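You operate a simulated robot arm through the tools that you are given. There is no shell and no other tool. Be economical: measure what you need, move in short steps, check, and stop when the job is done.

You are at the controls of a simulated robot arm. One attempt, no reset.

TASK
Run skid two's loop twice, box the cartridge that reads 0 MG and pull its trolley out.
Fine: wait for READY after each run; lift nothing while it runs; stand it in the grey WORN box; the other two stay in their sockets; the box rides on trolley two: trolley last. Set down upright: blue cartridge.

It is judged by the outcome, as a careful person would: the job done as asked, and still so three seconds after it is handed in. It fails if anything else is knocked over, pushed out of place, dropped, spilled or broken.

THE ROBOT
A 7-joint arm with a two-finger parallel gripper on a trunk, on a base that drives. Base frame: it is fixed to the floor where the robot stands at the start and does not move with it; the origin is under the middle of the robot, x ahead of it, y to its left, z up; the surface under the hand at the start is at about z = 0.9. Units: m, rad, N and s.
Its first joint turns from -2.601 to 2.601 rad. Places, roughly: grey box [0.6, -0.2, 0.6]; something [0.7, -0.4, 0.4]. Payload 3.5 kg.
Tool frame: the origin (TCP) lies between the finger pads and is the grasp point; the fingertips stand 0.023 m ahead of it; z points along the fingers, y is the line along which they close. Largest opening 0.094 m; finger width 0.038, thickness 0.01; the body of the gripper, 0.054 by 0.096 m, starts 0.039 m behind the TCP.
Orientation is that of the tool frame in the base frame, as [roll, pitch, yaw] about the fixed x, y, z axes, in that order (R = Rz(yaw) Ry(pitch) Rx(roll)). With the fingers straight down and closing along the base's y, the tool's x points along the base's -x, its y along +y and its z along -z.

THE INTERFACE
- The arm moves only by the tool arm_command. Its argument "targets" is a list of rows, each an object (a shift or turn left out is 0, a gripper value left out holds the last) with "offset": the shift along the tool's x, y, z in cm, a list of three; "rot": the turn, a rotation vector about the tool's x, y, z in rad, a list of three; "jaw": the finger opening in cm, from 0 to 9.4. In form: [{"offset": [tx, ty, tz], "rot": [rx, ry, rz], "jaw": jaw}, ...]. A call has 1 to 8 rows; each row is the pose to reach, as a shift and turn from the pose commanded when the call began, along the tool's axes at that moment. Rows are played at 5 a second. More than 0.05 m and 0.15 rad between two rows, or a gripper value outside its range, and nothing of the call is played. A pose out of reach is approached as far as the arm can. The call stops where the force on the tool passes 60 N (or 10 N more than at its start, if that is more) or the arm is blocked; 0.2 s more then pass. Each finger travels about 0.153 m/s and halts on what it meets, pressing with about 31 N; the grip force reading is that of the motor and also rises with nothing between the fingers. The clock runs only during rows and for 0.2 s after the last one: add rows that repeat a pose to give the fingers time. The reply holds the time, the measured pose of the TCP, the force on the tool along the base axes, the opening and the grip force, in the units named above and with some noise, with the torque about the TCP (base axes, N m) and any sound that the robot's microphone picked up.
- Cameras (640 x 400 px; columns grow to the right, rows downward): "scene" is now at [-0.2476, 0.1476, 1.2879]; the picture's right is [-0.44, -0.90, 0.00], its down [-0.37, 0.18, -0.91] and it looks along [0.82, -0.40, -0.41] (base axes); focal length 214 px, centre (320, 200). "wrist" rides on the gripper at [0.086, 0.016, -0.074] in the tool frame; the picture's right is [-0.18, 0.98, 0.00], its down [-0.58, -0.11, -0.81] and it looks along [-0.79, -0.15, 0.59] (tool axes); focal length 243 px, centre (320, 200). There is no depth. A picture from a camera that has moved, and an enlarged one, comes with that camera's place and axes in the base frame and with its lens.
- camera(camera): a new picture of that camera. No time passes.
- steer(legs): drives the robot by 1 to 6 legs, each [ahead, left, turn to the left] in m, m and rad, along the robot's own axes; the way and the turn of a leg run together, so that a leg with both is an arc; at most 1.5 m and 3.142 rad a leg. The arm and the cameras ride along, it lands a little off, and it stops where it bumps. It gives what a move gives.
- aim_head(pan, tilt): turns the head with the scene camera to pan (to the left, within 2.496 rad either way) and tilt (down, from -0.506 to 1.204), counted from straight ahead of the robot. It gives what a move gives.
- inspect(camera, box): a new picture of the part [left, top, right, bottom] of that camera's present view, enlarged. No time passes.
- close_job(): hands the job in; it is judged then, once.

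Work in short steps. Places have to be worked out from the pictures, the camera data and where the tool is seen: move nearer, look again, correct. Check each grasp and each placing, and mend what went wrong. You have 120 turns and 78 pictures in all, those below and enlarged ones among them. Open the gripper and draw the arm clear of the work before you hand the job in, unless the task says otherwise; then end with one line.

The tools are called after "Call:" as name(argument=value, ...) on one line, values as JSON. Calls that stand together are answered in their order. arm_command: Moves the arm, as the interface text tells. Its arguments: {"type":"object","properties":{"targets":{"type":"array","items":{"type":"object","properties":{"offset":{"type":"array","items":{"type":"number"}},"rot":{"type":"array","items":{"type":"number"}},"jaw":{"type":"number"}}}}},"required":["targets"]} The other tools are called the same way: steer (legs) drives the base; aim_head (pan, tilt) turns the head that bears the scene camera; camera (camera) takes a picture; inspect (camera, box) takes an enlarged picture of a part of a camera's view; close_job () hands the job in.

At the start:

```text
clock: 0.0
position: [0.7864, 0.1037, 0.9998]
tcp_rot: [3.141, 0.001, 3.141]
wrist_force: [0.6, -0.6, -0.5]
ft_torque: [0.0, 0.03, -0.03]
opening: 0.0941
gripper_force: 0.1
robot x, y, heading: [0.003, 0.0007, -0.002]
head pan, tilt: [-0.454, 0.419]
```

scene: 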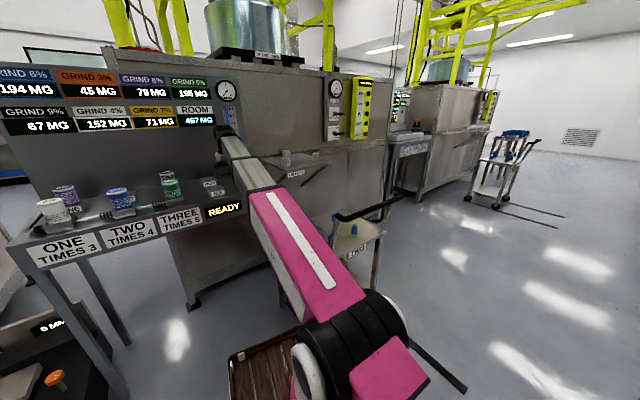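
wrist: 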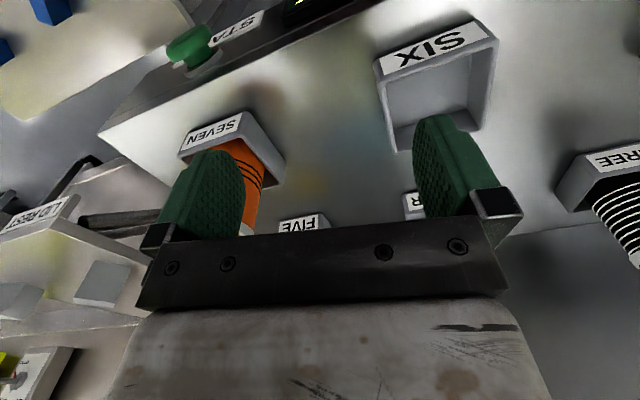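

The scene shows a skid with gauges, sockets ONE/TWO/THREE and a READY display. I'll look closer at the left part and the right part.

Call:
inspect(camera="scene", box=[0, 50, 250, 270])

Call:
inspect(camera="scene", box=[200, 60, 520, 280])

Call:
aim_head(pan=0.3, tilt=0.6)

Call:
camera(camera="scene")

```text
1.82 times, centred on (125, 160) of scene
camera zoom: at [-0.2476, 0.1476, 1.2879], right [-0.44, -0.9, 0.0], down [-0.37, 0.18, -0.91], along [0.82, -0.4, -0.41], focal length 390 px, centre (674, 273)
```

zoom: 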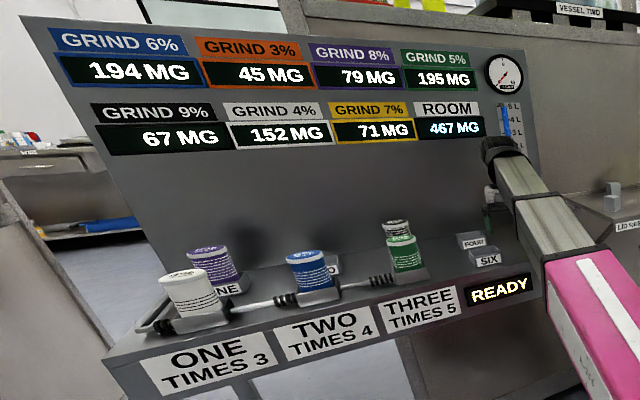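

```text
1.82 times, centred on (360, 170) of scene
camera zoom: at [-0.2476, 0.1476, 1.2879], right [-0.44, -0.9, 0.0], down [-0.37, 0.18, -0.91], along [0.82, -0.4, -0.41], focal length 390 px, centre (247, 254)
```

zoom: 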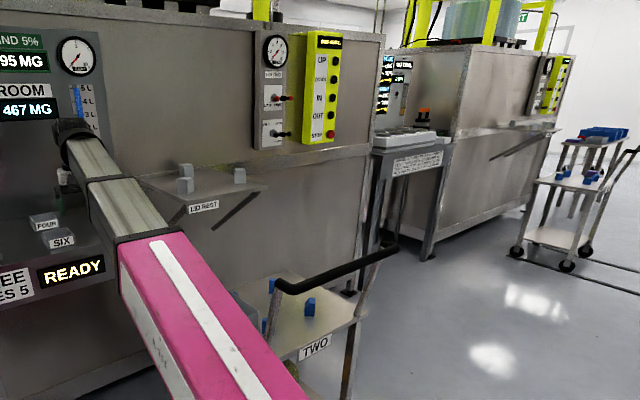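

```text
clock: 1.1
position: [0.7864, 0.1017, 1.0011]
tcp_rot: [-3.141, 0.001, 3.139]
wrist_force: [0.7, 0.1, -0.6]
ft_torque: [0.0, 0.02, 0.04]
opening: 0.0938
gripper_force: 0.0
robot x, y, heading: [-0.002, -0.0004, 0.006]
head pan, tilt: [0.3, 0.6]
```

```text
73 pictures are left
camera scene: at [-0.2462, 0.2141, 1.2715], right [0.29, -0.96, 0.0], down [-0.54, -0.17, -0.83], along [0.79, 0.24, -0.56], focal length 214 px, centre (320, 200)
```

scene: 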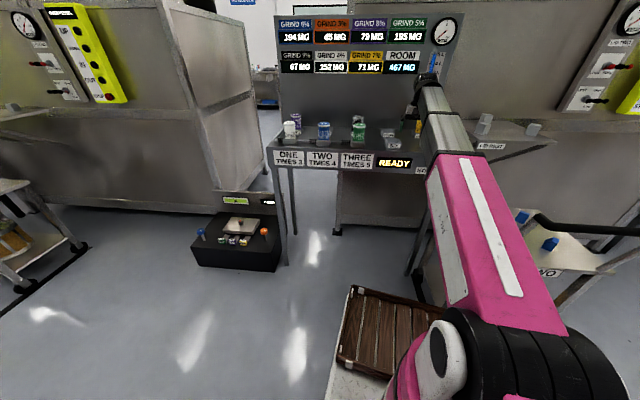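

Let me enlarge the balance, the shelf, the trolley and the room behind.

Call:
inspect(camera="scene", box=[260, 10, 470, 180])

Call:
inspect(camera="scene", box=[180, 180, 300, 280])

Call:
aim_head(pan=-0.9, tilt=0.6)

Call:
camera(camera="scene")

```text
2.35 times, centred on (365, 95) of scene
camera zoom: at [-0.2462, 0.2141, 1.2715], right [0.29, -0.96, 0.0], down [-0.54, -0.17, -0.83], along [0.79, 0.24, -0.56], focal length 505 px, centre (214, 447)
```

zoom: 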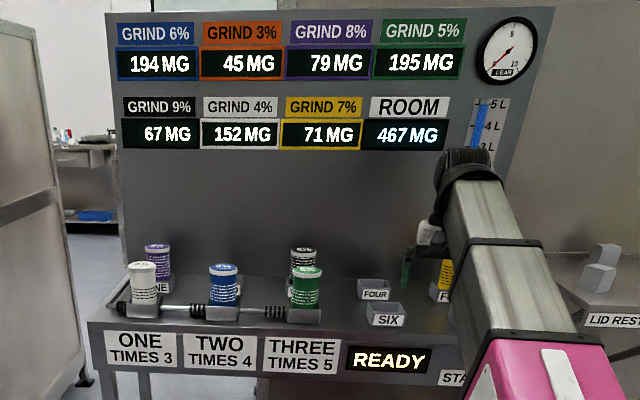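

```text
4.00 times, centred on (240, 230) of scene
camera zoom: at [-0.2462, 0.2141, 1.2715], right [0.29, -0.96, 0.0], down [-0.54, -0.17, -0.83], along [0.79, 0.24, -0.56], focal length 858 px, centre (640, 80)
```

zoom: 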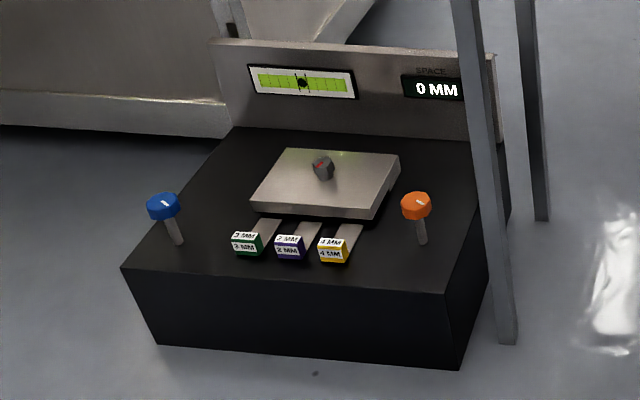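

```text
clock: 2.5
position: [0.7859, 0.103, 1.0004]
tcp_rot: [-3.141, 0.0, 3.141]
wrist_force: [-0.2, 0.1, -0.3]
ft_torque: [0.0, -0.01, 0.0]
opening: 0.0943
gripper_force: 0.0
robot x, y, heading: [-0.0007, -0.0007, -0.002]
head pan, tilt: [-0.901, 0.6]
```

```text
70 pictures are left
camera scene: at [-0.2758, 0.1188, 1.2715], right [-0.78, -0.62, 0.0], down [-0.35, 0.44, -0.83], along [0.51, -0.65, -0.56], focal length 214 px, centre (320, 200)
```

scene: 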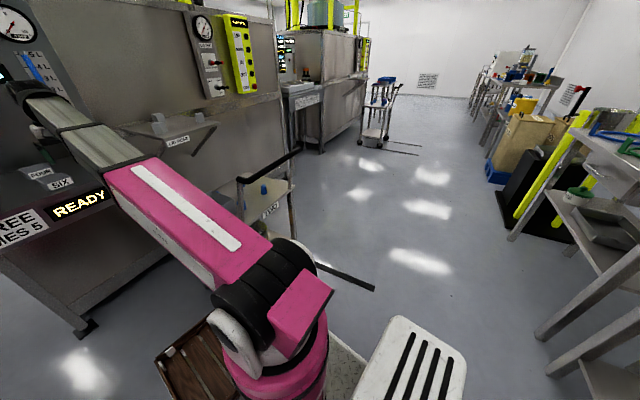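

This is skid TWO (vessel label) with white/blue/green in the loop sockets; the START knob sits beside READY hidden by the arm. I'll lift the arm and swing it to the left to see the front of the bench and the trolley.

Call:
arm_command(targets=[{"offset": [0, 0, -5]}, {"offset": [2, 3, -9]}, {"offset": [5, 6, -12]}, {"offset": [8, 9, -15]}, {"offset": [8, 13, -17]}, {"offset": [8, 17, -19]}, {"offset": [8, 21, -20]}, {"offset": [8, 25, -20]}])

Call:
aim_head(pan=-0.4, tilt=0.65)

Call:
camera(camera="scene")

Call:
camera(camera="wrist")

```text
refused: row 2 steps farther than a row can; nothing moved
```

```text
clock: 3.4
position: [0.7848, 0.1034, 0.9992]
tcp_rot: [3.141, -0.001, -3.141]
wrist_force: [-0.4, -0.1, 0.8]
ft_torque: [-0.01, 0.03, 0.02]
opening: 0.0938
gripper_force: 0.0
robot x, y, heading: [-0.0015, -0.0013, -0.007]
head pan, tilt: [-0.4, 0.649]
```

```text
69 pictures are left
camera scene: at [-0.2508, 0.1542, 1.2672], right [-0.39, -0.92, 0.0], down [-0.56, 0.24, -0.8], along [0.73, -0.31, -0.6], focal length 214 px, centre (320, 200)
```

scene: 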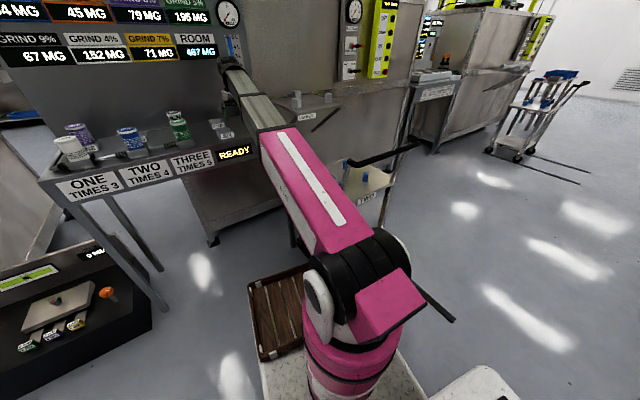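

```text
68 pictures are left
camera wrist: at [0.6997, 0.1188, 1.0744], right [0.18, 0.98, 0.0], down [0.58, -0.11, 0.81], along [0.79, -0.15, -0.59], focal length 243 px, centre (320, 200)
```

wrist: 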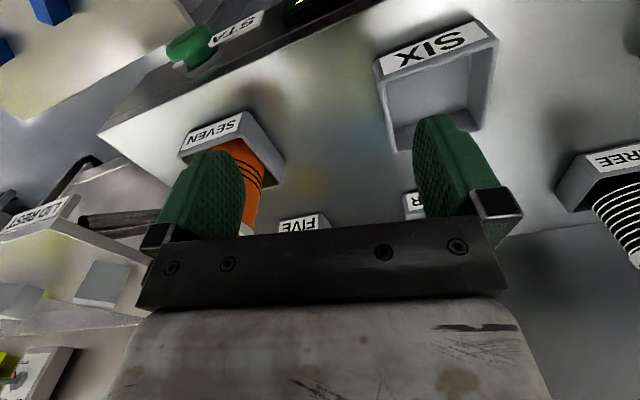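

The call was refused for step size; I'll use steps under 5 cm, raising and then moving left.

Call:
arm_command(targets=[{"offset": [0, 0, -4.5]}, {"offset": [0, 0, -9]}, {"offset": [0, 0, -13.5]}, {"offset": [2, 4, -13.5]}, {"offset": [4, 8, -13.5]}, {"offset": [6, 12, -13.5]}, {"offset": [8, 16, -13.5]}, {"offset": [10, 20, -13.5]}])

Call:
arm_command(targets=[{"offset": [2, 4, 0]}, {"offset": [4, 8, 0]}, {"offset": [6, 12, 0]}, {"offset": [8, 16, 0]}, {"offset": [10, 20, 0]}])

Call:
camera(camera="scene")

```text
clock: 4.1
position: [0.7884, 0.1023, 1.1034]
tcp_rot: [3.141, 0.025, 3.137]
wrist_force: [6.3, 0.4, -12.1]
ft_torque: [-0.11, -0.58, -0.06]
opening: 0.0941
gripper_force: 0.1
robot x, y, heading: [0.0027, -0.0034, 0.001]
head pan, tilt: [-0.4, 0.649]
stopped in row 3: the force on the tool passed its limit at 102 N (the readings are from after the stop); the commanded pose is now the measured one
```

```text
clock: 4.8
position: [0.747, 0.1891, 1.1043]
tcp_rot: [-3.141, 0.03, 3.141]
wrist_force: [1.8, 1.5, -2.0]
ft_torque: [-0.19, -0.08, -0.21]
opening: 0.0938
gripper_force: 0.1
robot x, y, heading: [0.0021, 0.0041, -0.002]
head pan, tilt: [-0.4, 0.649]
stopped in row 3: the force on the tool passed its limit at 61 N (the readings are from after the stop); the commanded pose is now the measured one
```

```text
67 pictures are left
camera scene: at [-0.2507, 0.1544, 1.2672], right [-0.39, -0.92, 0.0], down [-0.56, 0.24, -0.8], along [0.73, -0.31, -0.6], focal length 214 px, centre (320, 200)
```

scene: 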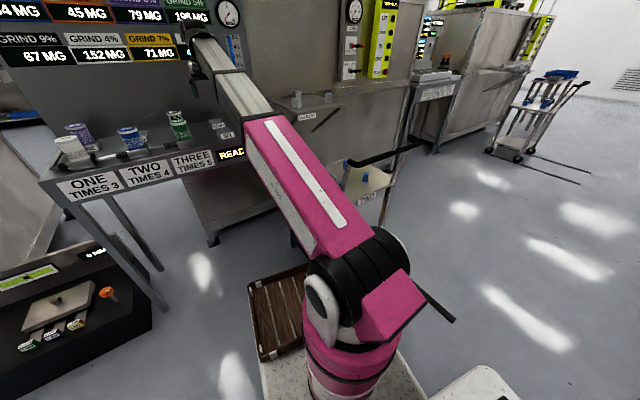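

The wrist was bumping the display panel behind it. I'll pull straight back from it first.

Call:
arm_command(targets=[{"offset": [3, 0, 0]}, {"offset": [6, 0, 0]}, {"offset": [10, 0, 0]}, {"offset": [14, 0, 0]}, {"offset": [18, 0, 0]}])

Call:
camera(camera="scene")

Call:
camera(camera="wrist")

```text
clock: 5.3
position: [0.7114, 0.1871, 1.1023]
tcp_rot: [-3.138, 0.043, -3.137]
wrist_force: [6.7, -0.4, -12.6]
ft_torque: [-0.1, -0.73, -0.06]
opening: 0.0941
gripper_force: 0.2
robot x, y, heading: [0.0025, -0.0013, 0.002]
head pan, tilt: [-0.4, 0.649]
stopped in row 2: the force on the tool passed its limit at 73 N (the readings are from after the stop); the commanded pose is now the measured one
```

```text
66 pictures are left
camera scene: at [-0.2508, 0.1543, 1.2672], right [-0.39, -0.92, 0.0], down [-0.56, 0.24, -0.8], along [0.73, -0.31, -0.6], focal length 214 px, centre (320, 200)
```

scene: 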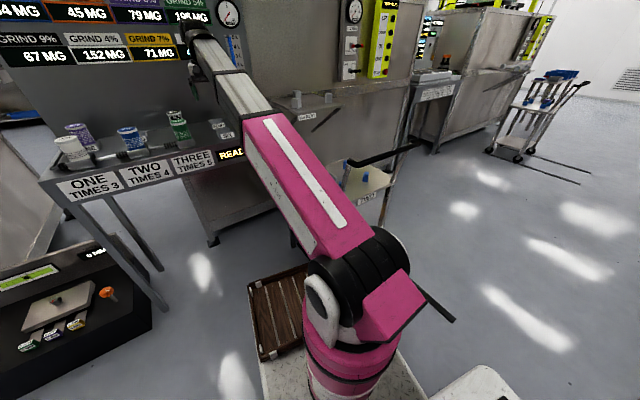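

```text
65 pictures are left
camera wrist: at [0.6218, 0.203, 1.1729], right [0.18, 0.98, 0.01], down [0.55, -0.1, 0.83], along [0.82, -0.15, -0.56], focal length 243 px, centre (320, 200)
```

wrist: 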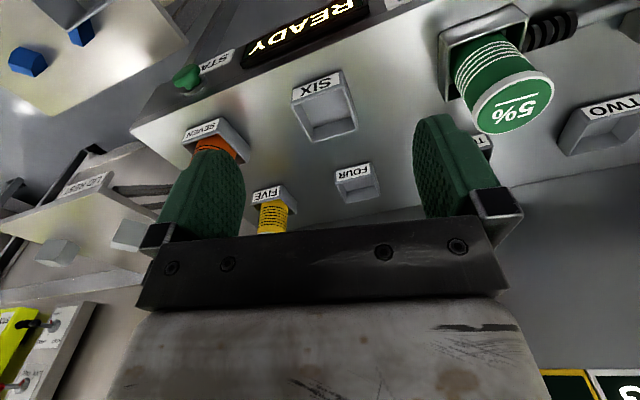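

Most likely the hand's camera side is meeting its own forearm at this height. I'll lower slightly and tilt the fingers outward, which opens that angle.

Call:
arm_command(targets=[{"offset": [-1, 0, 3]}, {"offset": [0, 0, 3], "rot": [0, -0.12, 0]}, {"offset": [0, 0, 3], "rot": [0, -0.24, 0]}, {"offset": [0, 0, 3], "rot": [0, -0.36, 0]}, {"offset": [0, 0, 3], "rot": [0, -0.48, 0]}, {"offset": [0, 0, 3], "rot": [0, -0.6, 0]}])

Call:
arm_command(targets=[{"offset": [3, 3, -1]}, {"offset": [6, 6, -2]}, {"offset": [9, 9, -3]}, {"offset": [12, 12, -4]}, {"offset": [15, 15, -5]}, {"offset": [15, 19, -6]}, {"offset": [15, 23, -7]}, {"offset": [15, 27, -7]}])

Call:
camera(camera="scene")

```text
clock: 6.7
position: [0.7108, 0.1866, 1.072]
tcp_rot: [-3.136, 0.642, -3.135]
wrist_force: [0.5, 0.0, 0.5]
ft_torque: [0.0, -0.01, 0.01]
opening: 0.094
gripper_force: 0.1
robot x, y, heading: [0.0008, -0.0007, 0.001]
head pan, tilt: [-0.4, 0.649]
```

```text
clock: 8.5
position: [0.5477, 0.4596, 1.0371]
tcp_rot: [-3.138, 0.639, -3.135]
wrist_force: [-0.2, -0.3, -0.1]
ft_torque: [0.02, 0.0, 0.0]
opening: 0.0942
gripper_force: 0.1
robot x, y, heading: [-0.002, 0.0018, -0.001]
head pan, tilt: [-0.4, 0.649]
```

```text
64 pictures are left
camera scene: at [-0.2507, 0.1544, 1.2672], right [-0.39, -0.92, 0.0], down [-0.56, 0.24, -0.8], along [0.73, -0.31, -0.6], focal length 214 px, centre (320, 200)
```

scene: 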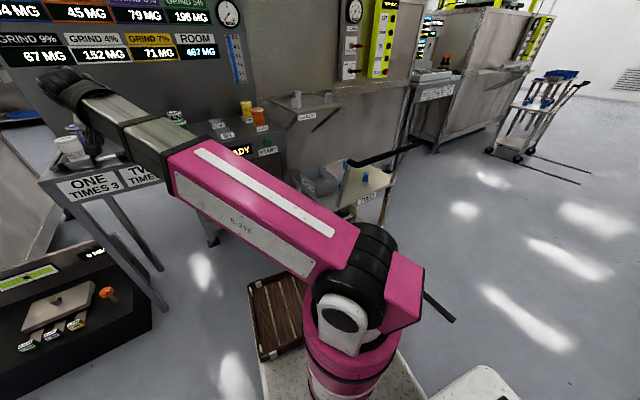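

Now the START knob and trolley two with the grey box are visible. Zooming in.

Call:
inspect(camera="scene", box=[200, 80, 440, 240])

Call:
inspect(camera="scene", box=[280, 140, 420, 230])

```text
2.50 times, centred on (320, 160) of scene
camera zoom: at [-0.2507, 0.1544, 1.2672], right [-0.39, -0.92, 0.0], down [-0.56, 0.24, -0.8], along [0.73, -0.31, -0.6], focal length 536 px, centre (320, 300)
```

zoom: 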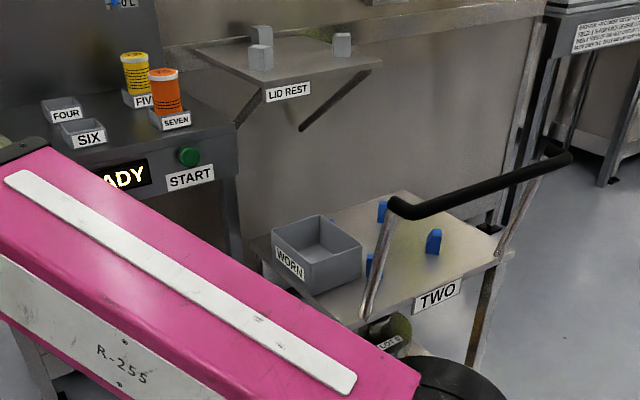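

```text
4.44 times, centred on (350, 185) of scene
camera zoom: at [-0.2507, 0.1544, 1.2672], right [-0.39, -0.92, 0.0], down [-0.56, 0.24, -0.8], along [0.73, -0.31, -0.6], focal length 953 px, centre (187, 267)
```

zoom: 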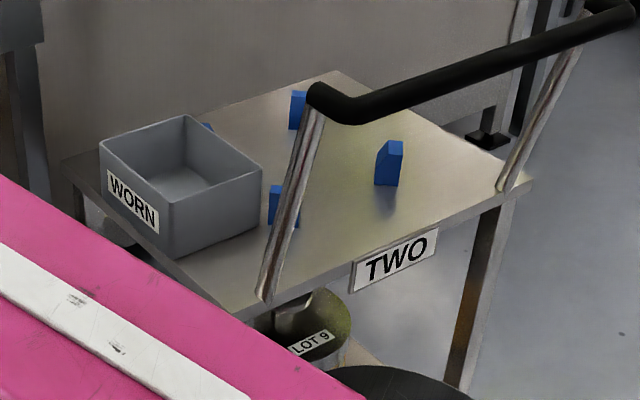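

START is at about (0.76, 0.003, 0.867), from triangulating three views. I'll close the fingers and bring the tilted tool in front of it.

Call:
arm_command(targets=[{"offset": [0, -4.5, 0], "jaw": 0}, {"offset": [0, -9, 0]}, {"offset": [0, -13.5, 0]}, {"offset": [0, -18, 0]}, {"offset": [0, -22.5, 0]}, {"offset": [0, -27, 0]}, {"offset": [0, -31.5, 0]}, {"offset": [0, -36, 0]}])

Call:
arm_command(targets=[{"offset": [0, -4.5, 0]}, {"offset": [0, -9.7, 0]}, {"offset": [0, -9.7, 4]}, {"offset": [0, -9.7, 8]}, {"offset": [0, -9.7, 12]}, {"offset": [0, -9.7, 16]}, {"offset": [0, -9.7, 18]}])

Call:
camera(camera="wrist")

```text
clock: 10.3
position: [0.5534, 0.0941, 1.0365]
tcp_rot: [-3.137, 0.639, -3.134]
wrist_force: [0.6, -0.4, -0.4]
ft_torque: [0.0, -0.01, 0.01]
opening: 0.0
gripper_force: 30.7
robot x, y, heading: [-0.0004, -0.0025, 0.001]
head pan, tilt: [-0.4, 0.649]
```

```text
refused: row 2 steps farther than a row can; nothing moved
```

```text
61 pictures are left
camera wrist: at [0.4407, 0.1094, 1.0454], right [0.14, 0.98, 0.11], down [-0.01, -0.11, 0.99], along [0.99, -0.14, 0.0], focal length 243 px, centre (320, 200)
```

wrist: 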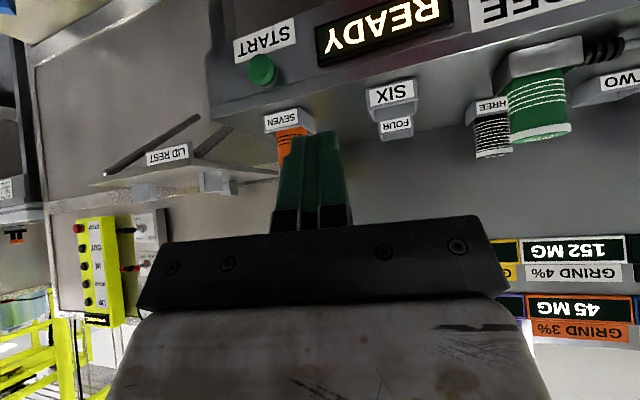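

The wrist view confirms START near (0.76, 0.004, 0.864). Moving in front of it.

Call:
arm_command(targets=[{"offset": [0, -4.5, 0]}, {"offset": [0, -9.0, 0]}, {"offset": [0, -9.0, 4.5]}, {"offset": [0, -9.0, 9]}, {"offset": [0, -9.0, 13.5]}, {"offset": [0, -9.0, 18]}, {"offset": [0, -9.0, 20]}])

Call:
camera(camera="wrist")

Call:
inspect(camera="scene", box=[180, 80, 340, 200])

```text
clock: 11.9
position: [0.6707, 0.0067, 0.8778]
tcp_rot: [-3.137, 0.643, -3.134]
wrist_force: [-0.7, 0.6, 0.0]
ft_torque: [-0.03, -0.01, 0.01]
opening: 0.0
gripper_force: 31.4
robot x, y, heading: [-0.0022, 0.0008, 0.002]
head pan, tilt: [-0.4, 0.649]
```

```text
60 pictures are left
camera wrist: at [0.5558, 0.0218, 0.8856], right [0.14, 0.98, 0.11], down [-0.02, -0.11, 0.99], along [0.99, -0.14, 0.0], focal length 243 px, centre (320, 200)
```

wrist: 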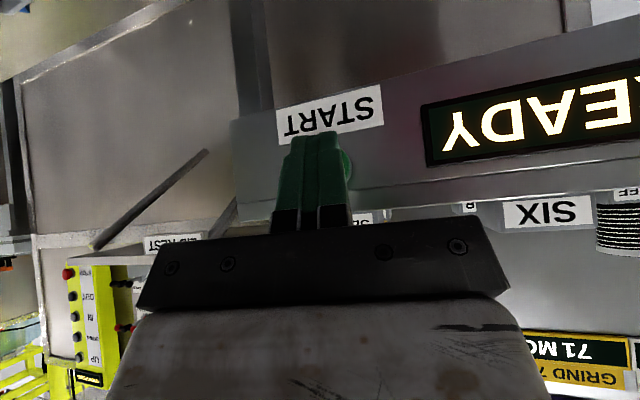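

```text
3.33 times, centred on (260, 140) of scene
camera zoom: at [-0.2507, 0.1543, 1.2672], right [-0.39, -0.92, 0.0], down [-0.56, 0.24, -0.8], along [0.73, -0.31, -0.6], focal length 715 px, centre (520, 400)
```

zoom: 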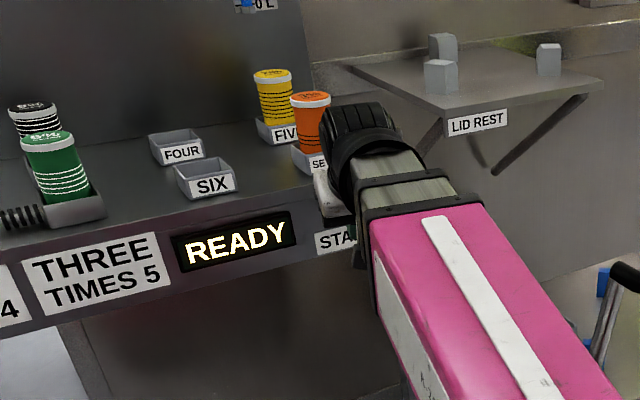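

Fingertips are centred before the button. Pushing forward in small steps.

Call:
arm_command(targets=[{"offset": [-1.24, -0.3, 1.67]}, {"offset": [-2.84, -0.3, 2.87]}, {"offset": [-3.24, -0.3, 3.17]}, {"offset": [-3.64, -0.3, 3.47]}, {"offset": [-4.04, -0.3, 3.77]}, {"offset": [-4.44, -0.3, 4.07]}])

Call:
inspect(camera="scene", box=[0, 0, 340, 212])

```text
clock: 13.3
position: [0.7291, 0.0033, 0.8728]
tcp_rot: [-3.138, 0.641, -3.135]
wrist_force: [-4.1, -0.2, -0.3]
ft_torque: [0.0, 0.0, 0.08]
opening: 0.0
gripper_force: 30.8
robot x, y, heading: [-0.0015, -0.0009, -0.001]
head pan, tilt: [-0.4, 0.649]
heard: click
```

```text
1.88 times, centred on (170, 106) of scene
camera zoom: at [-0.2509, 0.1543, 1.2672], right [-0.39, -0.92, 0.0], down [-0.56, 0.24, -0.8], along [0.73, -0.31, -0.6], focal length 404 px, centre (602, 377)
```

zoom: 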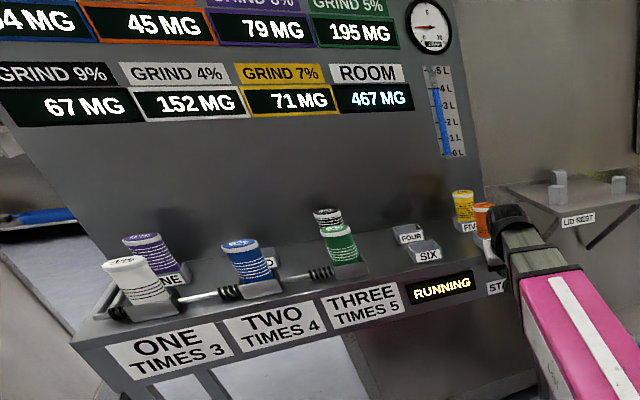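

RUNNING with a click. I back off from the button and wait.

Call:
arm_command(targets=[{"offset": [3.2, 0, -2.39]}, {"offset": [3.2, 0, -2.39]}, {"offset": [3.2, 0, -2.39]}, {"offset": [3.2, 0, -2.39]}, {"offset": [3.2, 0, -2.39]}, {"offset": [3.2, 0, -2.39]}, {"offset": [3.2, 0, -2.39]}, {"offset": [3.2, 0, -2.39]}])

Call:
aim_head(pan=0.0, tilt=0.4)

Call:
camera(camera="scene")

```text
clock: 15.1
position: [0.6905, -0.001, 0.8741]
tcp_rot: [-3.137, 0.642, -3.134]
wrist_force: [0.1, -0.1, -0.2]
ft_torque: [0.02, 0.01, -0.01]
opening: 0.0001
gripper_force: 31.2
robot x, y, heading: [0.0005, -0.0011, -0.002]
head pan, tilt: [-0.4, 0.649]
```

```text
clock: 16.0
position: [0.6902, -0.0012, 0.8742]
tcp_rot: [-3.138, 0.641, -3.134]
wrist_force: [0.6, -0.5, 0.3]
ft_torque: [0.02, 0.0, 0.01]
opening: 0.0
gripper_force: 31.0
robot x, y, heading: [-0.0007, -0.0, -0.0]
head pan, tilt: [0.0, 0.4]
```

```text
57 pictures are left
camera scene: at [-0.2381, 0.188, 1.2897], right [0.0, -1.0, 0.0], down [-0.39, 0.0, -0.92], along [0.92, 0.0, -0.39], focal length 214 px, centre (320, 200)
```

scene: 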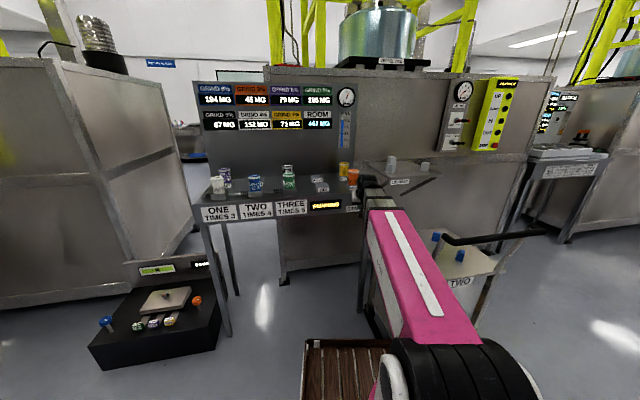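

Still running; waiting a few more seconds.

Call:
arm_command(targets=[{}, {}, {}, {}, {}, {}, {}, {}])

Call:
arm_command(targets=[{}, {}, {}, {}, {}, {}, {}, {}])

Call:
arm_command(targets=[{}, {}, {}, {}, {}, {}, {}, {}])

Call:
inspect(camera="scene", box=[190, 70, 380, 230])

```text
clock: 17.8
position: [0.689, 0.0, 0.8754]
tcp_rot: [-3.139, 0.639, -3.137]
wrist_force: [0.7, 0.1, -1.1]
ft_torque: [-0.02, -0.02, -0.04]
opening: 0.0002
gripper_force: 30.9
robot x, y, heading: [0.0002, 0.001, 0.001]
head pan, tilt: [0.0, 0.4]
```

```text
clock: 19.6
position: [0.6898, -0.0004, 0.874]
tcp_rot: [-3.139, 0.64, -3.136]
wrist_force: [0.2, 0.0, -0.3]
ft_torque: [0.01, 0.0, 0.0]
opening: 0.0003
gripper_force: 30.9
robot x, y, heading: [0.0006, 0.0031, -0.002]
head pan, tilt: [0.0, 0.4]
```

```text
clock: 21.4
position: [0.6909, -0.0013, 0.8744]
tcp_rot: [-3.137, 0.641, -3.133]
wrist_force: [0.1, 0.1, -0.1]
ft_torque: [-0.03, 0.02, -0.01]
opening: 0.0
gripper_force: 30.7
robot x, y, heading: [0.0008, -0.001, -0.003]
head pan, tilt: [0.0, 0.4]
```

```text
2.50 times, centred on (285, 150) of scene
camera zoom: at [-0.2381, 0.188, 1.2897], right [0.0, -1.0, 0.0], down [-0.39, 0.0, -0.92], along [0.92, 0.0, -0.39], focal length 536 px, centre (408, 325)
```

zoom: 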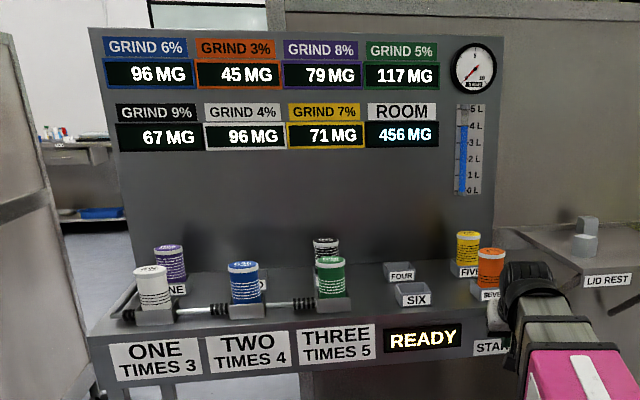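

First run done, READY (blue 96, white 96, green 117 MG). Starting the second run.

Call:
arm_command(targets=[{"offset": [-1.5, 0, 1.1]}, {"offset": [-2.4, 0, 1.8]}, {"offset": [-2.8, 0, 2.1]}, {"offset": [-3.2, 0, 2.39]}, {"offset": [-3.2, 0, 2.39]}, {"offset": [0, 0, 0]}])

Call:
arm_command(targets=[{}, {}, {}, {}, {}, {}, {}, {}])

Call:
inspect(camera="scene", box=[190, 70, 380, 230])

```text
clock: 22.8
position: [0.6895, 0.0015, 0.8745]
tcp_rot: [-3.137, 0.641, -3.135]
wrist_force: [0.1, -0.4, 0.0]
ft_torque: [0.01, 0.02, 0.0]
opening: 0.0
gripper_force: 31.3
robot x, y, heading: [-0.0009, 0.0012, 0.004]
head pan, tilt: [0.0, 0.4]
heard: click
```

```text
clock: 24.6
position: [0.69, 0.0023, 0.8725]
tcp_rot: [-3.137, 0.641, -3.135]
wrist_force: [0.0, 0.1, -0.3]
ft_torque: [0.0, -0.02, 0.0]
opening: 0.0
gripper_force: 31.3
robot x, y, heading: [-0.0016, 0.0009, -0.001]
head pan, tilt: [0.0, 0.4]
```

```text
2.50 times, centred on (285, 150) of scene
camera zoom: at [-0.2381, 0.188, 1.2897], right [0.0, -1.0, 0.0], down [-0.39, 0.0, -0.92], along [0.92, 0.0, -0.39], focal length 536 px, centre (408, 325)
```

zoom: 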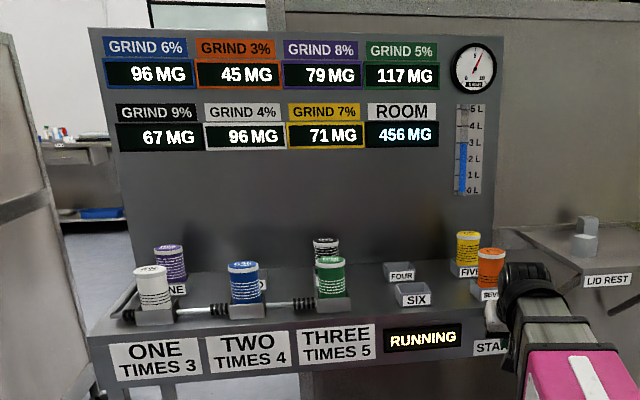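

Second run is on. I back the tool off a bit and wait for READY.

Call:
arm_command(targets=[{"offset": [4, 0, -3]}, {"offset": [4, 0, -3]}, {"offset": [4, 0, -3]}, {"offset": [4, 0, -3]}, {"offset": [4, 0, -3]}, {"offset": [4, 0, -3]}, {"offset": [4, 0, -3]}, {"offset": [4, 0, -3]}])

Call:
arm_command(targets=[{}, {}, {}, {}, {}, {}, {}, {}])

Call:
arm_command(targets=[{}, {}, {}, {}, {}, {}, {}, {}])

Call:
arm_command(targets=[{}, {}, {}, {}, {}, {}, {}, {}])

Call:
inspect(camera="scene", box=[190, 70, 380, 230])

```text
clock: 26.4
position: [0.6401, 0.0012, 0.8736]
tcp_rot: [-3.14, 0.642, -3.133]
wrist_force: [0.4, -0.2, 0.6]
ft_torque: [0.01, -0.02, -0.01]
opening: 0.0
gripper_force: 31.1
robot x, y, heading: [-0.0024, -0.0024, -0.001]
head pan, tilt: [0.0, 0.4]
```

```text
clock: 28.2
position: [0.6387, -0.0001, 0.8732]
tcp_rot: [-3.138, 0.641, -3.135]
wrist_force: [0.6, -0.5, -0.6]
ft_torque: [-0.03, 0.01, -0.03]
opening: 0.0
gripper_force: 31.5
robot x, y, heading: [-0.0021, -0.0017, 0.0]
head pan, tilt: [0.0, 0.4]
```

```text
clock: 30.0
position: [0.6384, 0.0012, 0.873]
tcp_rot: [-3.138, 0.642, -3.136]
wrist_force: [0.0, 0.5, 0.6]
ft_torque: [0.01, 0.0, 0.0]
opening: 0.0001
gripper_force: 31.1
robot x, y, heading: [0.001, -0.0019, -0.001]
head pan, tilt: [0.0, 0.4]
```

```text
clock: 31.8
position: [0.6401, 0.0001, 0.873]
tcp_rot: [-3.139, 0.641, -3.136]
wrist_force: [-0.8, 0.2, 0.0]
ft_torque: [0.0, -0.03, -0.01]
opening: 0.0002
gripper_force: 31.0
robot x, y, heading: [-0.0017, 0.0029, -0.001]
head pan, tilt: [0.0, 0.4]
```

```text
2.50 times, centred on (285, 150) of scene
camera zoom: at [-0.2381, 0.188, 1.2897], right [0.0, -1.0, 0.0], down [-0.39, 0.0, -0.92], along [0.92, 0.0, -0.39], focal length 536 px, centre (408, 325)
```

zoom: 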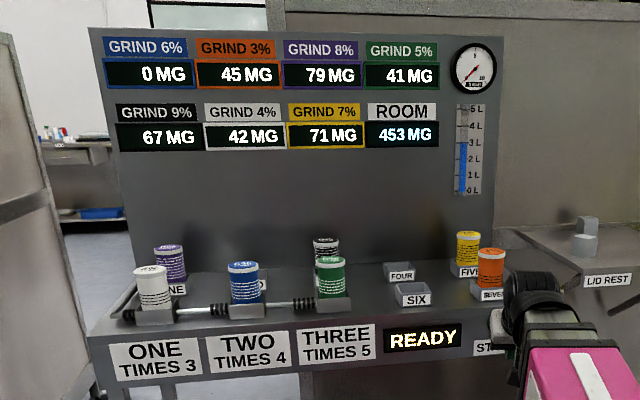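

READY, and blue reads 0 MG. I raise the hand, open it, and drive left 0.3 m to bring blue within reach.

Call:
arm_command(targets=[{"offset": [-2.7, 0, -3.6], "jaw": 9.4}, {"offset": [-5.4, 0, -7.2]}, {"offset": [-8.1, 0, -10.8]}, {"offset": [-9.5, 0, -12.7]}])

Call:
steer(legs=[[0, 0.3, 0]])

Call:
camera(camera="wrist")

Call:
camera(camera="scene")

```text
clock: 32.8
position: [0.6384, 0.002, 1.0308]
tcp_rot: [-3.139, 0.639, -3.133]
wrist_force: [0.2, 0.9, 0.6]
ft_torque: [0.02, -0.02, 0.0]
opening: 0.0942
gripper_force: 0.0
robot x, y, heading: [-0.0018, 0.0006, 0.003]
head pan, tilt: [0.0, 0.4]
```

```text
clock: 34.8
position: [0.6406, 0.2898, 1.0322]
tcp_rot: [-3.137, 0.64, -3.14]
wrist_force: [-0.2, 0.3, -0.1]
ft_torque: [0.02, -0.01, -0.01]
opening: 0.0942
gripper_force: 0.1
robot x, y, heading: [0.0012, 0.2883, -0.01]
head pan, tilt: [0.0, 0.4]
```

```text
53 pictures are left
camera wrist: at [0.5268, 0.3062, 1.0393], right [0.15, 0.98, 0.11], down [-0.02, -0.11, 0.99], along [0.99, -0.15, 0.0], focal length 243 px, centre (320, 200)
```

wrist: 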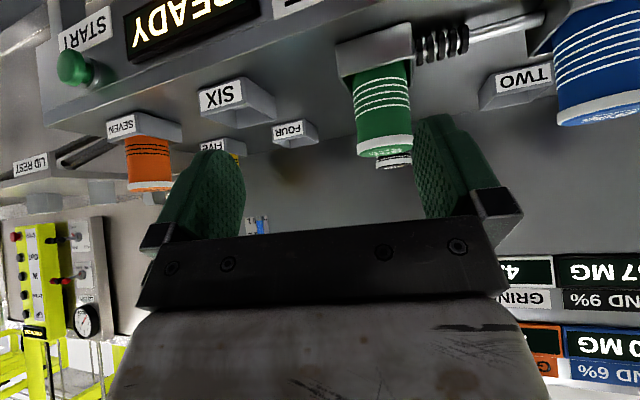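

```text
52 pictures are left
camera scene: at [-0.2361, 0.4811, 1.2897], right [-0.01, -1.0, 0.0], down [-0.39, 0.0, -0.92], along [0.92, -0.01, -0.39], focal length 214 px, centre (320, 200)
```

scene: 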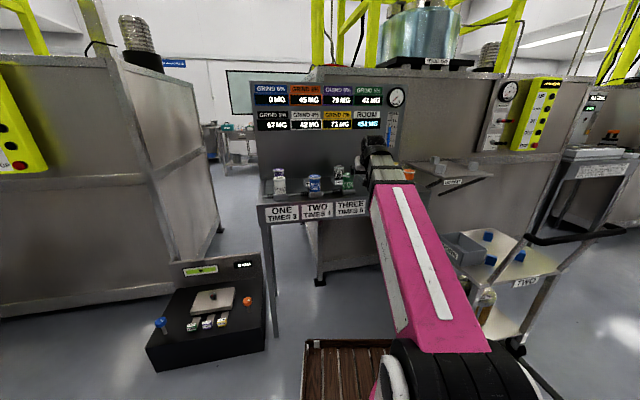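

Blue is cut off at the wrist image edge. I move the hand left by 17 cm to centre it.

Call:
arm_command(targets=[{"offset": [0, 4.5, 0]}, {"offset": [0, 9, 0]}, {"offset": [0, 13.5, 0]}, {"offset": [0, 18, 0]}])

Call:
camera(camera="wrist")

Call:
inspect(camera="scene", box=[250, 130, 390, 230])

```text
clock: 35.8
position: [0.6439, 0.4696, 1.0279]
tcp_rot: [-3.137, 0.641, 3.141]
wrist_force: [0.2, 0.1, -0.8]
ft_torque: [0.01, 0.0, 0.04]
opening: 0.0939
gripper_force: 0.1
robot x, y, heading: [-0.0012, 0.2934, -0.006]
head pan, tilt: [0.0, 0.4]
```

```text
51 pictures are left
camera wrist: at [0.5297, 0.4861, 1.0364], right [0.15, 0.98, 0.11], down [-0.02, -0.11, 0.99], along [0.99, -0.15, 0.0], focal length 243 px, centre (320, 200)
```

wrist: 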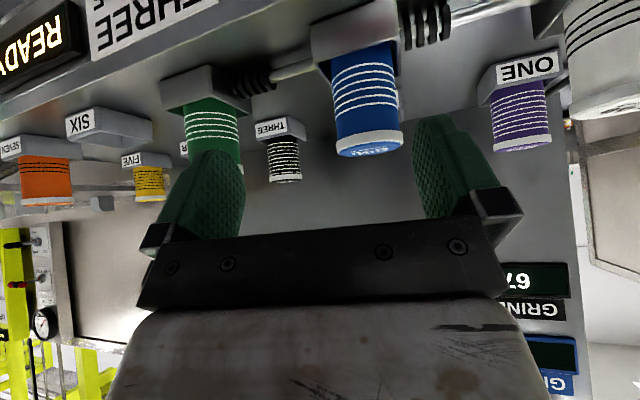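

```text
4.00 times, centred on (320, 180) of scene
camera zoom: at [-0.236, 0.4811, 1.2897], right [-0.01, -1.0, 0.0], down [-0.39, 0.0, -0.92], along [0.92, -0.01, -0.39], focal length 858 px, centre (320, 280)
```

zoom: 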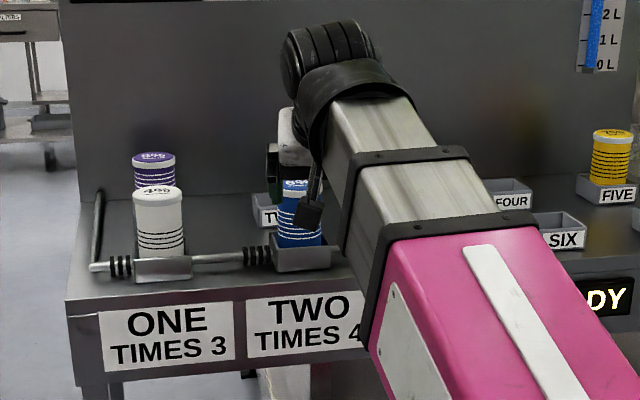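

Triangulation puts blue's top at about (0.742, 0.502, 0.996), with the socket rim near z 0.93. I turn the tool straight down while moving above it.

Call:
arm_command(targets=[{"offset": [-1.8, 0.6, 0.9], "rot": [0, 0.13, 0]}, {"offset": [-3.6, 1.2, 1.8], "rot": [0, 0.26, 0]}, {"offset": [-5.4, 1.8, 2.7], "rot": [0, 0.39, 0]}, {"offset": [-7.2, 2.4, 3.6], "rot": [0, 0.52, 0]}, {"offset": [-8.9, 3.0, 4.5], "rot": [0, 0.641, 0]}])

Call:
camera(camera="wrist")

```text
clock: 37.0
position: [0.7391, 0.4979, 1.0482]
tcp_rot: [-3.138, -0.004, 3.14]
wrist_force: [0.0, 0.1, -0.2]
ft_torque: [0.0, 0.03, 0.01]
opening: 0.0942
gripper_force: 0.0
robot x, y, heading: [-0.001, 0.2944, -0.004]
head pan, tilt: [0.0, 0.4]
```

```text
49 pictures are left
camera wrist: at [0.6537, 0.5144, 1.1226], right [0.19, 0.98, 0.0], down [0.58, -0.11, 0.81], along [0.79, -0.15, -0.59], focal length 243 px, centre (320, 200)
```

wrist: 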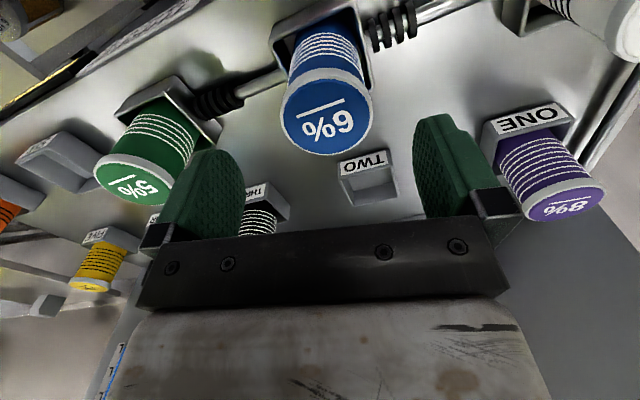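

Blue's top works out to (0.740, 0.502, 0.996), 5.5 cm across, nearly under the TCP. I descend 8 cm, then close.

Call:
arm_command(targets=[{"offset": [0, 0.4, 2.5]}, {"offset": [0, 0.4, 5]}, {"offset": [0, 0.4, 6.5]}, {"offset": [0, 0.4, 8]}])

Call:
arm_command(targets=[{"jaw": 5}, {"jaw": 3}, {"jaw": 3}, {"jaw": 3}])

Call:
camera(camera="wrist")

```text
clock: 38.0
position: [0.74, 0.5042, 0.9677]
tcp_rot: [-3.138, -0.001, 3.139]
wrist_force: [0.5, -0.2, 0.2]
ft_torque: [0.0, -0.02, -0.02]
opening: 0.0939
gripper_force: 0.2
robot x, y, heading: [0.0011, 0.2884, -0.005]
head pan, tilt: [0.0, 0.4]
```

```text
clock: 39.0
position: [0.7401, 0.5035, 0.9675]
tcp_rot: [-3.138, 0.0, 3.139]
wrist_force: [-0.2, -3.5, -0.2]
ft_torque: [-0.17, 0.0, 0.01]
opening: 0.051
gripper_force: 30.7
robot x, y, heading: [0.0014, 0.2915, -0.011]
head pan, tilt: [0.0, 0.4]
```

```text
48 pictures are left
camera wrist: at [0.654, 0.52, 1.0421], right [0.19, 0.98, 0.0], down [0.58, -0.11, 0.81], along [0.79, -0.15, -0.59], focal length 243 px, centre (320, 200)
```

wrist: 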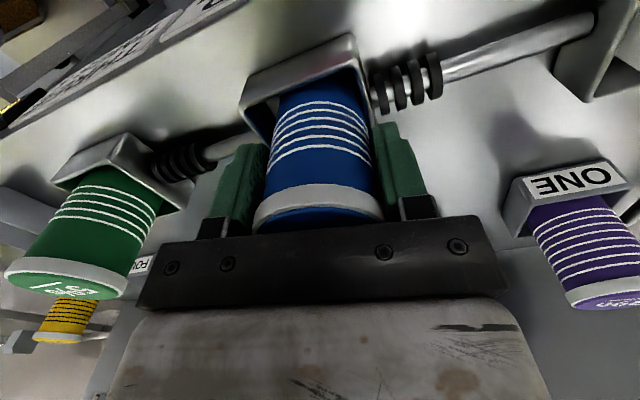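

The grip is on the body at 5.1 cm. Lifting slowly straight up.

Call:
arm_command(targets=[{"offset": [0, 0, -1]}, {"offset": [0, 0, -2]}, {"offset": [0, 0, -3.5]}, {"offset": [0, 0, -5]}, {"offset": [0, 0, -6.5]}, {"offset": [0, 0, -8]}, {"offset": [0, 0, -8]}])

Call:
camera(camera="wrist")

Call:
inspect(camera="scene", box=[250, 80, 450, 230])

```text
clock: 40.6
position: [0.7398, 0.5047, 1.0499]
tcp_rot: [-3.139, -0.002, 3.141]
wrist_force: [0.6, 0.0, -2.2]
ft_torque: [-0.01, 0.0, 0.01]
opening: 0.0506
gripper_force: 31.6
robot x, y, heading: [0.0013, 0.2927, -0.006]
head pan, tilt: [0.0, 0.4]
```

```text
47 pictures are left
camera wrist: at [0.654, 0.5203, 1.1243], right [0.19, 0.98, 0.0], down [0.58, -0.11, 0.81], along [0.79, -0.15, -0.59], focal length 243 px, centre (320, 200)
```

wrist: 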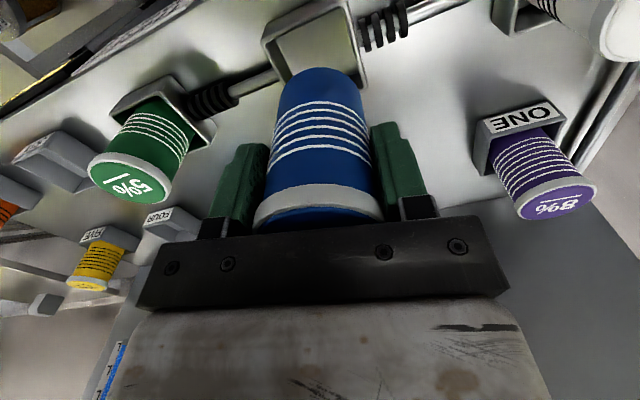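

```text
2.67 times, centred on (350, 155) of scene
camera zoom: at [-0.236, 0.4811, 1.2897], right [-0.01, -1.0, 0.0], down [-0.39, 0.0, -0.92], along [0.92, -0.01, -0.39], focal length 572 px, centre (240, 320)
```

zoom: 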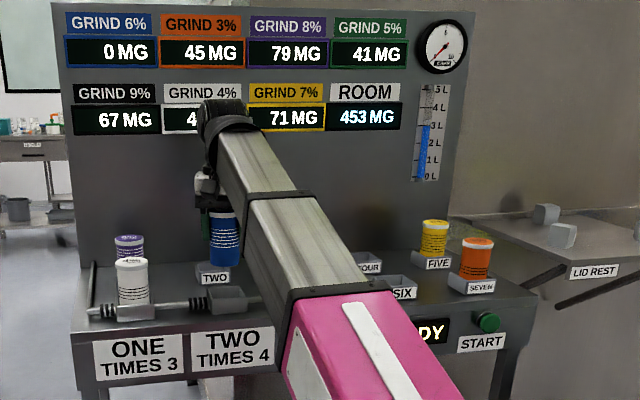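

Blue is clear of its socket and held upright. I back the base 0.25 m from the bench, turn right 0.5 rad, and look at the trolley.

Call:
steer(legs=[[-0.25, 0, 0], [0, 0, -0.5]])

Call:
aim_head(pan=-0.2, tilt=0.5)

Call:
camera(camera="scene")

Call:
camera(camera="wrist")

```text
clock: 43.8
position: [0.506, 0.1302, 1.0485]
tcp_rot: [-3.138, 0.002, 2.648]
wrist_force: [-0.5, 0.2, -2.4]
ft_torque: [0.0, -0.01, 0.0]
opening: 0.0502
gripper_force: 30.7
robot x, y, heading: [-0.248, 0.2928, -0.499]
head pan, tilt: [0.0, 0.4]
```

```text
clock: 44.6
position: [0.5046, 0.1306, 1.05]
tcp_rot: [-3.138, 0.001, 2.649]
wrist_force: [0.1, 1.0, -2.7]
ft_torque: [0.02, -0.03, 0.02]
opening: 0.0505
gripper_force: 31.0
robot x, y, heading: [-0.2449, 0.2966, -0.492]
head pan, tilt: [-0.201, 0.499]
```

```text
45 pictures are left
camera scene: at [-0.377, 0.5569, 1.2806], right [-0.64, -0.77, 0.0], down [-0.37, 0.31, -0.88], along [0.67, -0.56, -0.48], focal length 214 px, centre (320, 200)
```

scene: 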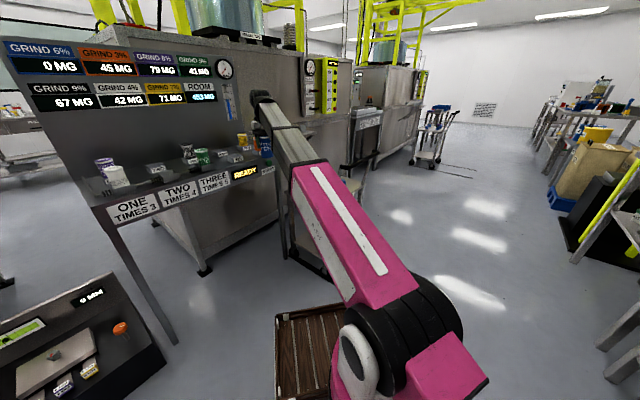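

```text
44 pictures are left
camera wrist: at [0.4371, 0.186, 1.1241], right [0.63, 0.78, 0.0], down [0.46, -0.37, 0.81], along [0.63, -0.51, -0.59], focal length 243 px, centre (320, 200)
```

wrist: 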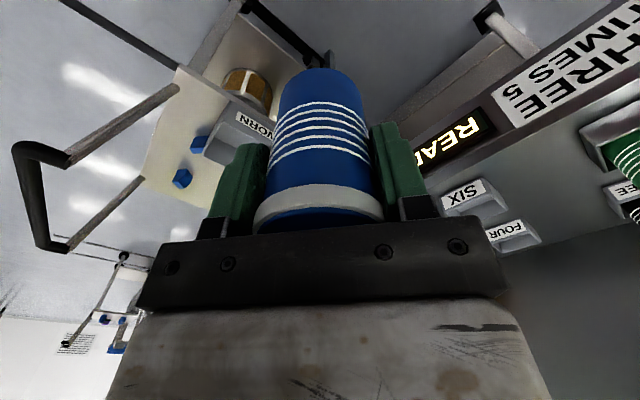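

The wrist view shows the trolley handle (left end about (0.40, -0.25, 0.875)) and the WORN box behind the left finger. I shift the hand right 14 cm at this height to see the box better.

Call:
arm_command(targets=[{"offset": [0, -3.5, 0]}, {"offset": [0, -7, 0]}, {"offset": [0, -10.5, 0]}, {"offset": [0, -14, 0]}])

Call:
camera(camera="wrist")

Call:
inspect(camera="scene", box=[200, 60, 480, 260])

```text
clock: 45.6
position: [0.4395, 0.006, 1.0507]
tcp_rot: [-3.138, 0.0, 2.649]
wrist_force: [0.4, -0.5, -2.5]
ft_torque: [-0.04, 0.0, 0.0]
opening: 0.0505
gripper_force: 31.1
robot x, y, heading: [-0.2461, 0.2932, -0.5]
head pan, tilt: [-0.201, 0.499]
```

```text
43 pictures are left
camera wrist: at [0.3706, 0.061, 1.1254], right [0.63, 0.78, 0.0], down [0.46, -0.37, 0.81], along [0.63, -0.51, -0.59], focal length 243 px, centre (320, 200)
```

wrist: 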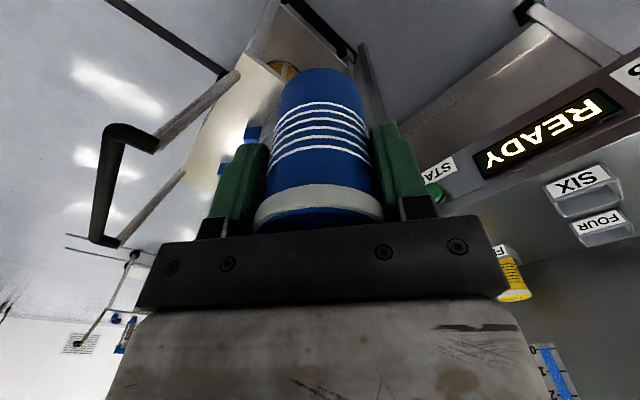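

```text
2.00 times, centred on (340, 160) of scene
camera zoom: at [-0.3772, 0.5568, 1.2806], right [-0.64, -0.77, 0.0], down [-0.37, 0.31, -0.88], along [0.67, -0.56, -0.48], focal length 429 px, centre (280, 280)
```

zoom: 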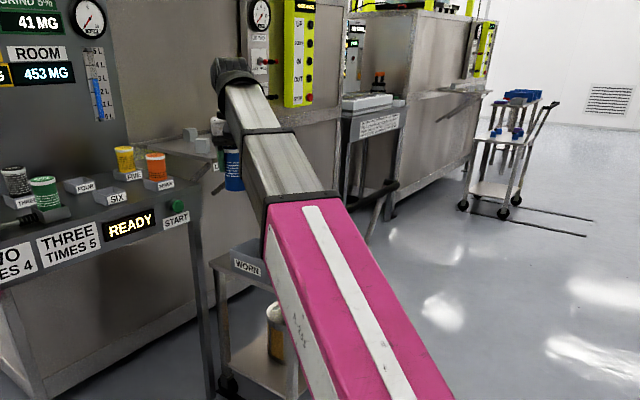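

Label and corner rays place the box's top at about (0.64, -0.215), z ≈ 0.70, with the floor near 0.61. I drive forward 0.17 m and move the hand above it at carrying height.

Call:
steer(legs=[[0.17, 0, 0]])

Call:
camera(camera="wrist")

```text
clock: 47.0
position: [0.5875, -0.0741, 1.0502]
tcp_rot: [-3.138, 0.001, 2.649]
wrist_force: [-0.3, 0.1, -2.9]
ft_torque: [-0.02, 0.01, 0.0]
opening: 0.0507
gripper_force: 31.2
robot x, y, heading: [-0.0991, 0.2115, -0.498]
head pan, tilt: [-0.201, 0.499]
```

```text
41 pictures are left
camera wrist: at [0.5197, -0.0196, 1.1255], right [0.63, 0.78, 0.0], down [0.46, -0.37, 0.81], along [0.63, -0.51, -0.59], focal length 243 px, centre (320, 200)
```

wrist: 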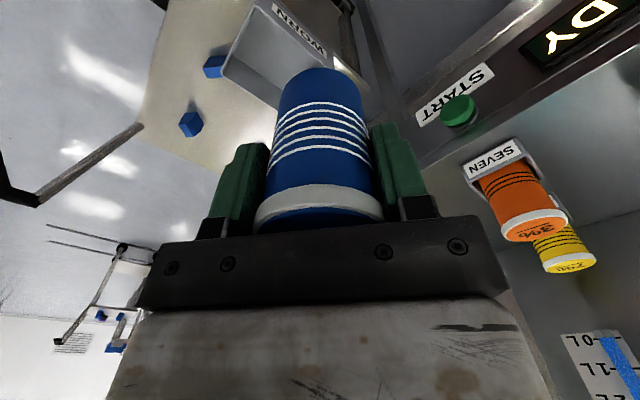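

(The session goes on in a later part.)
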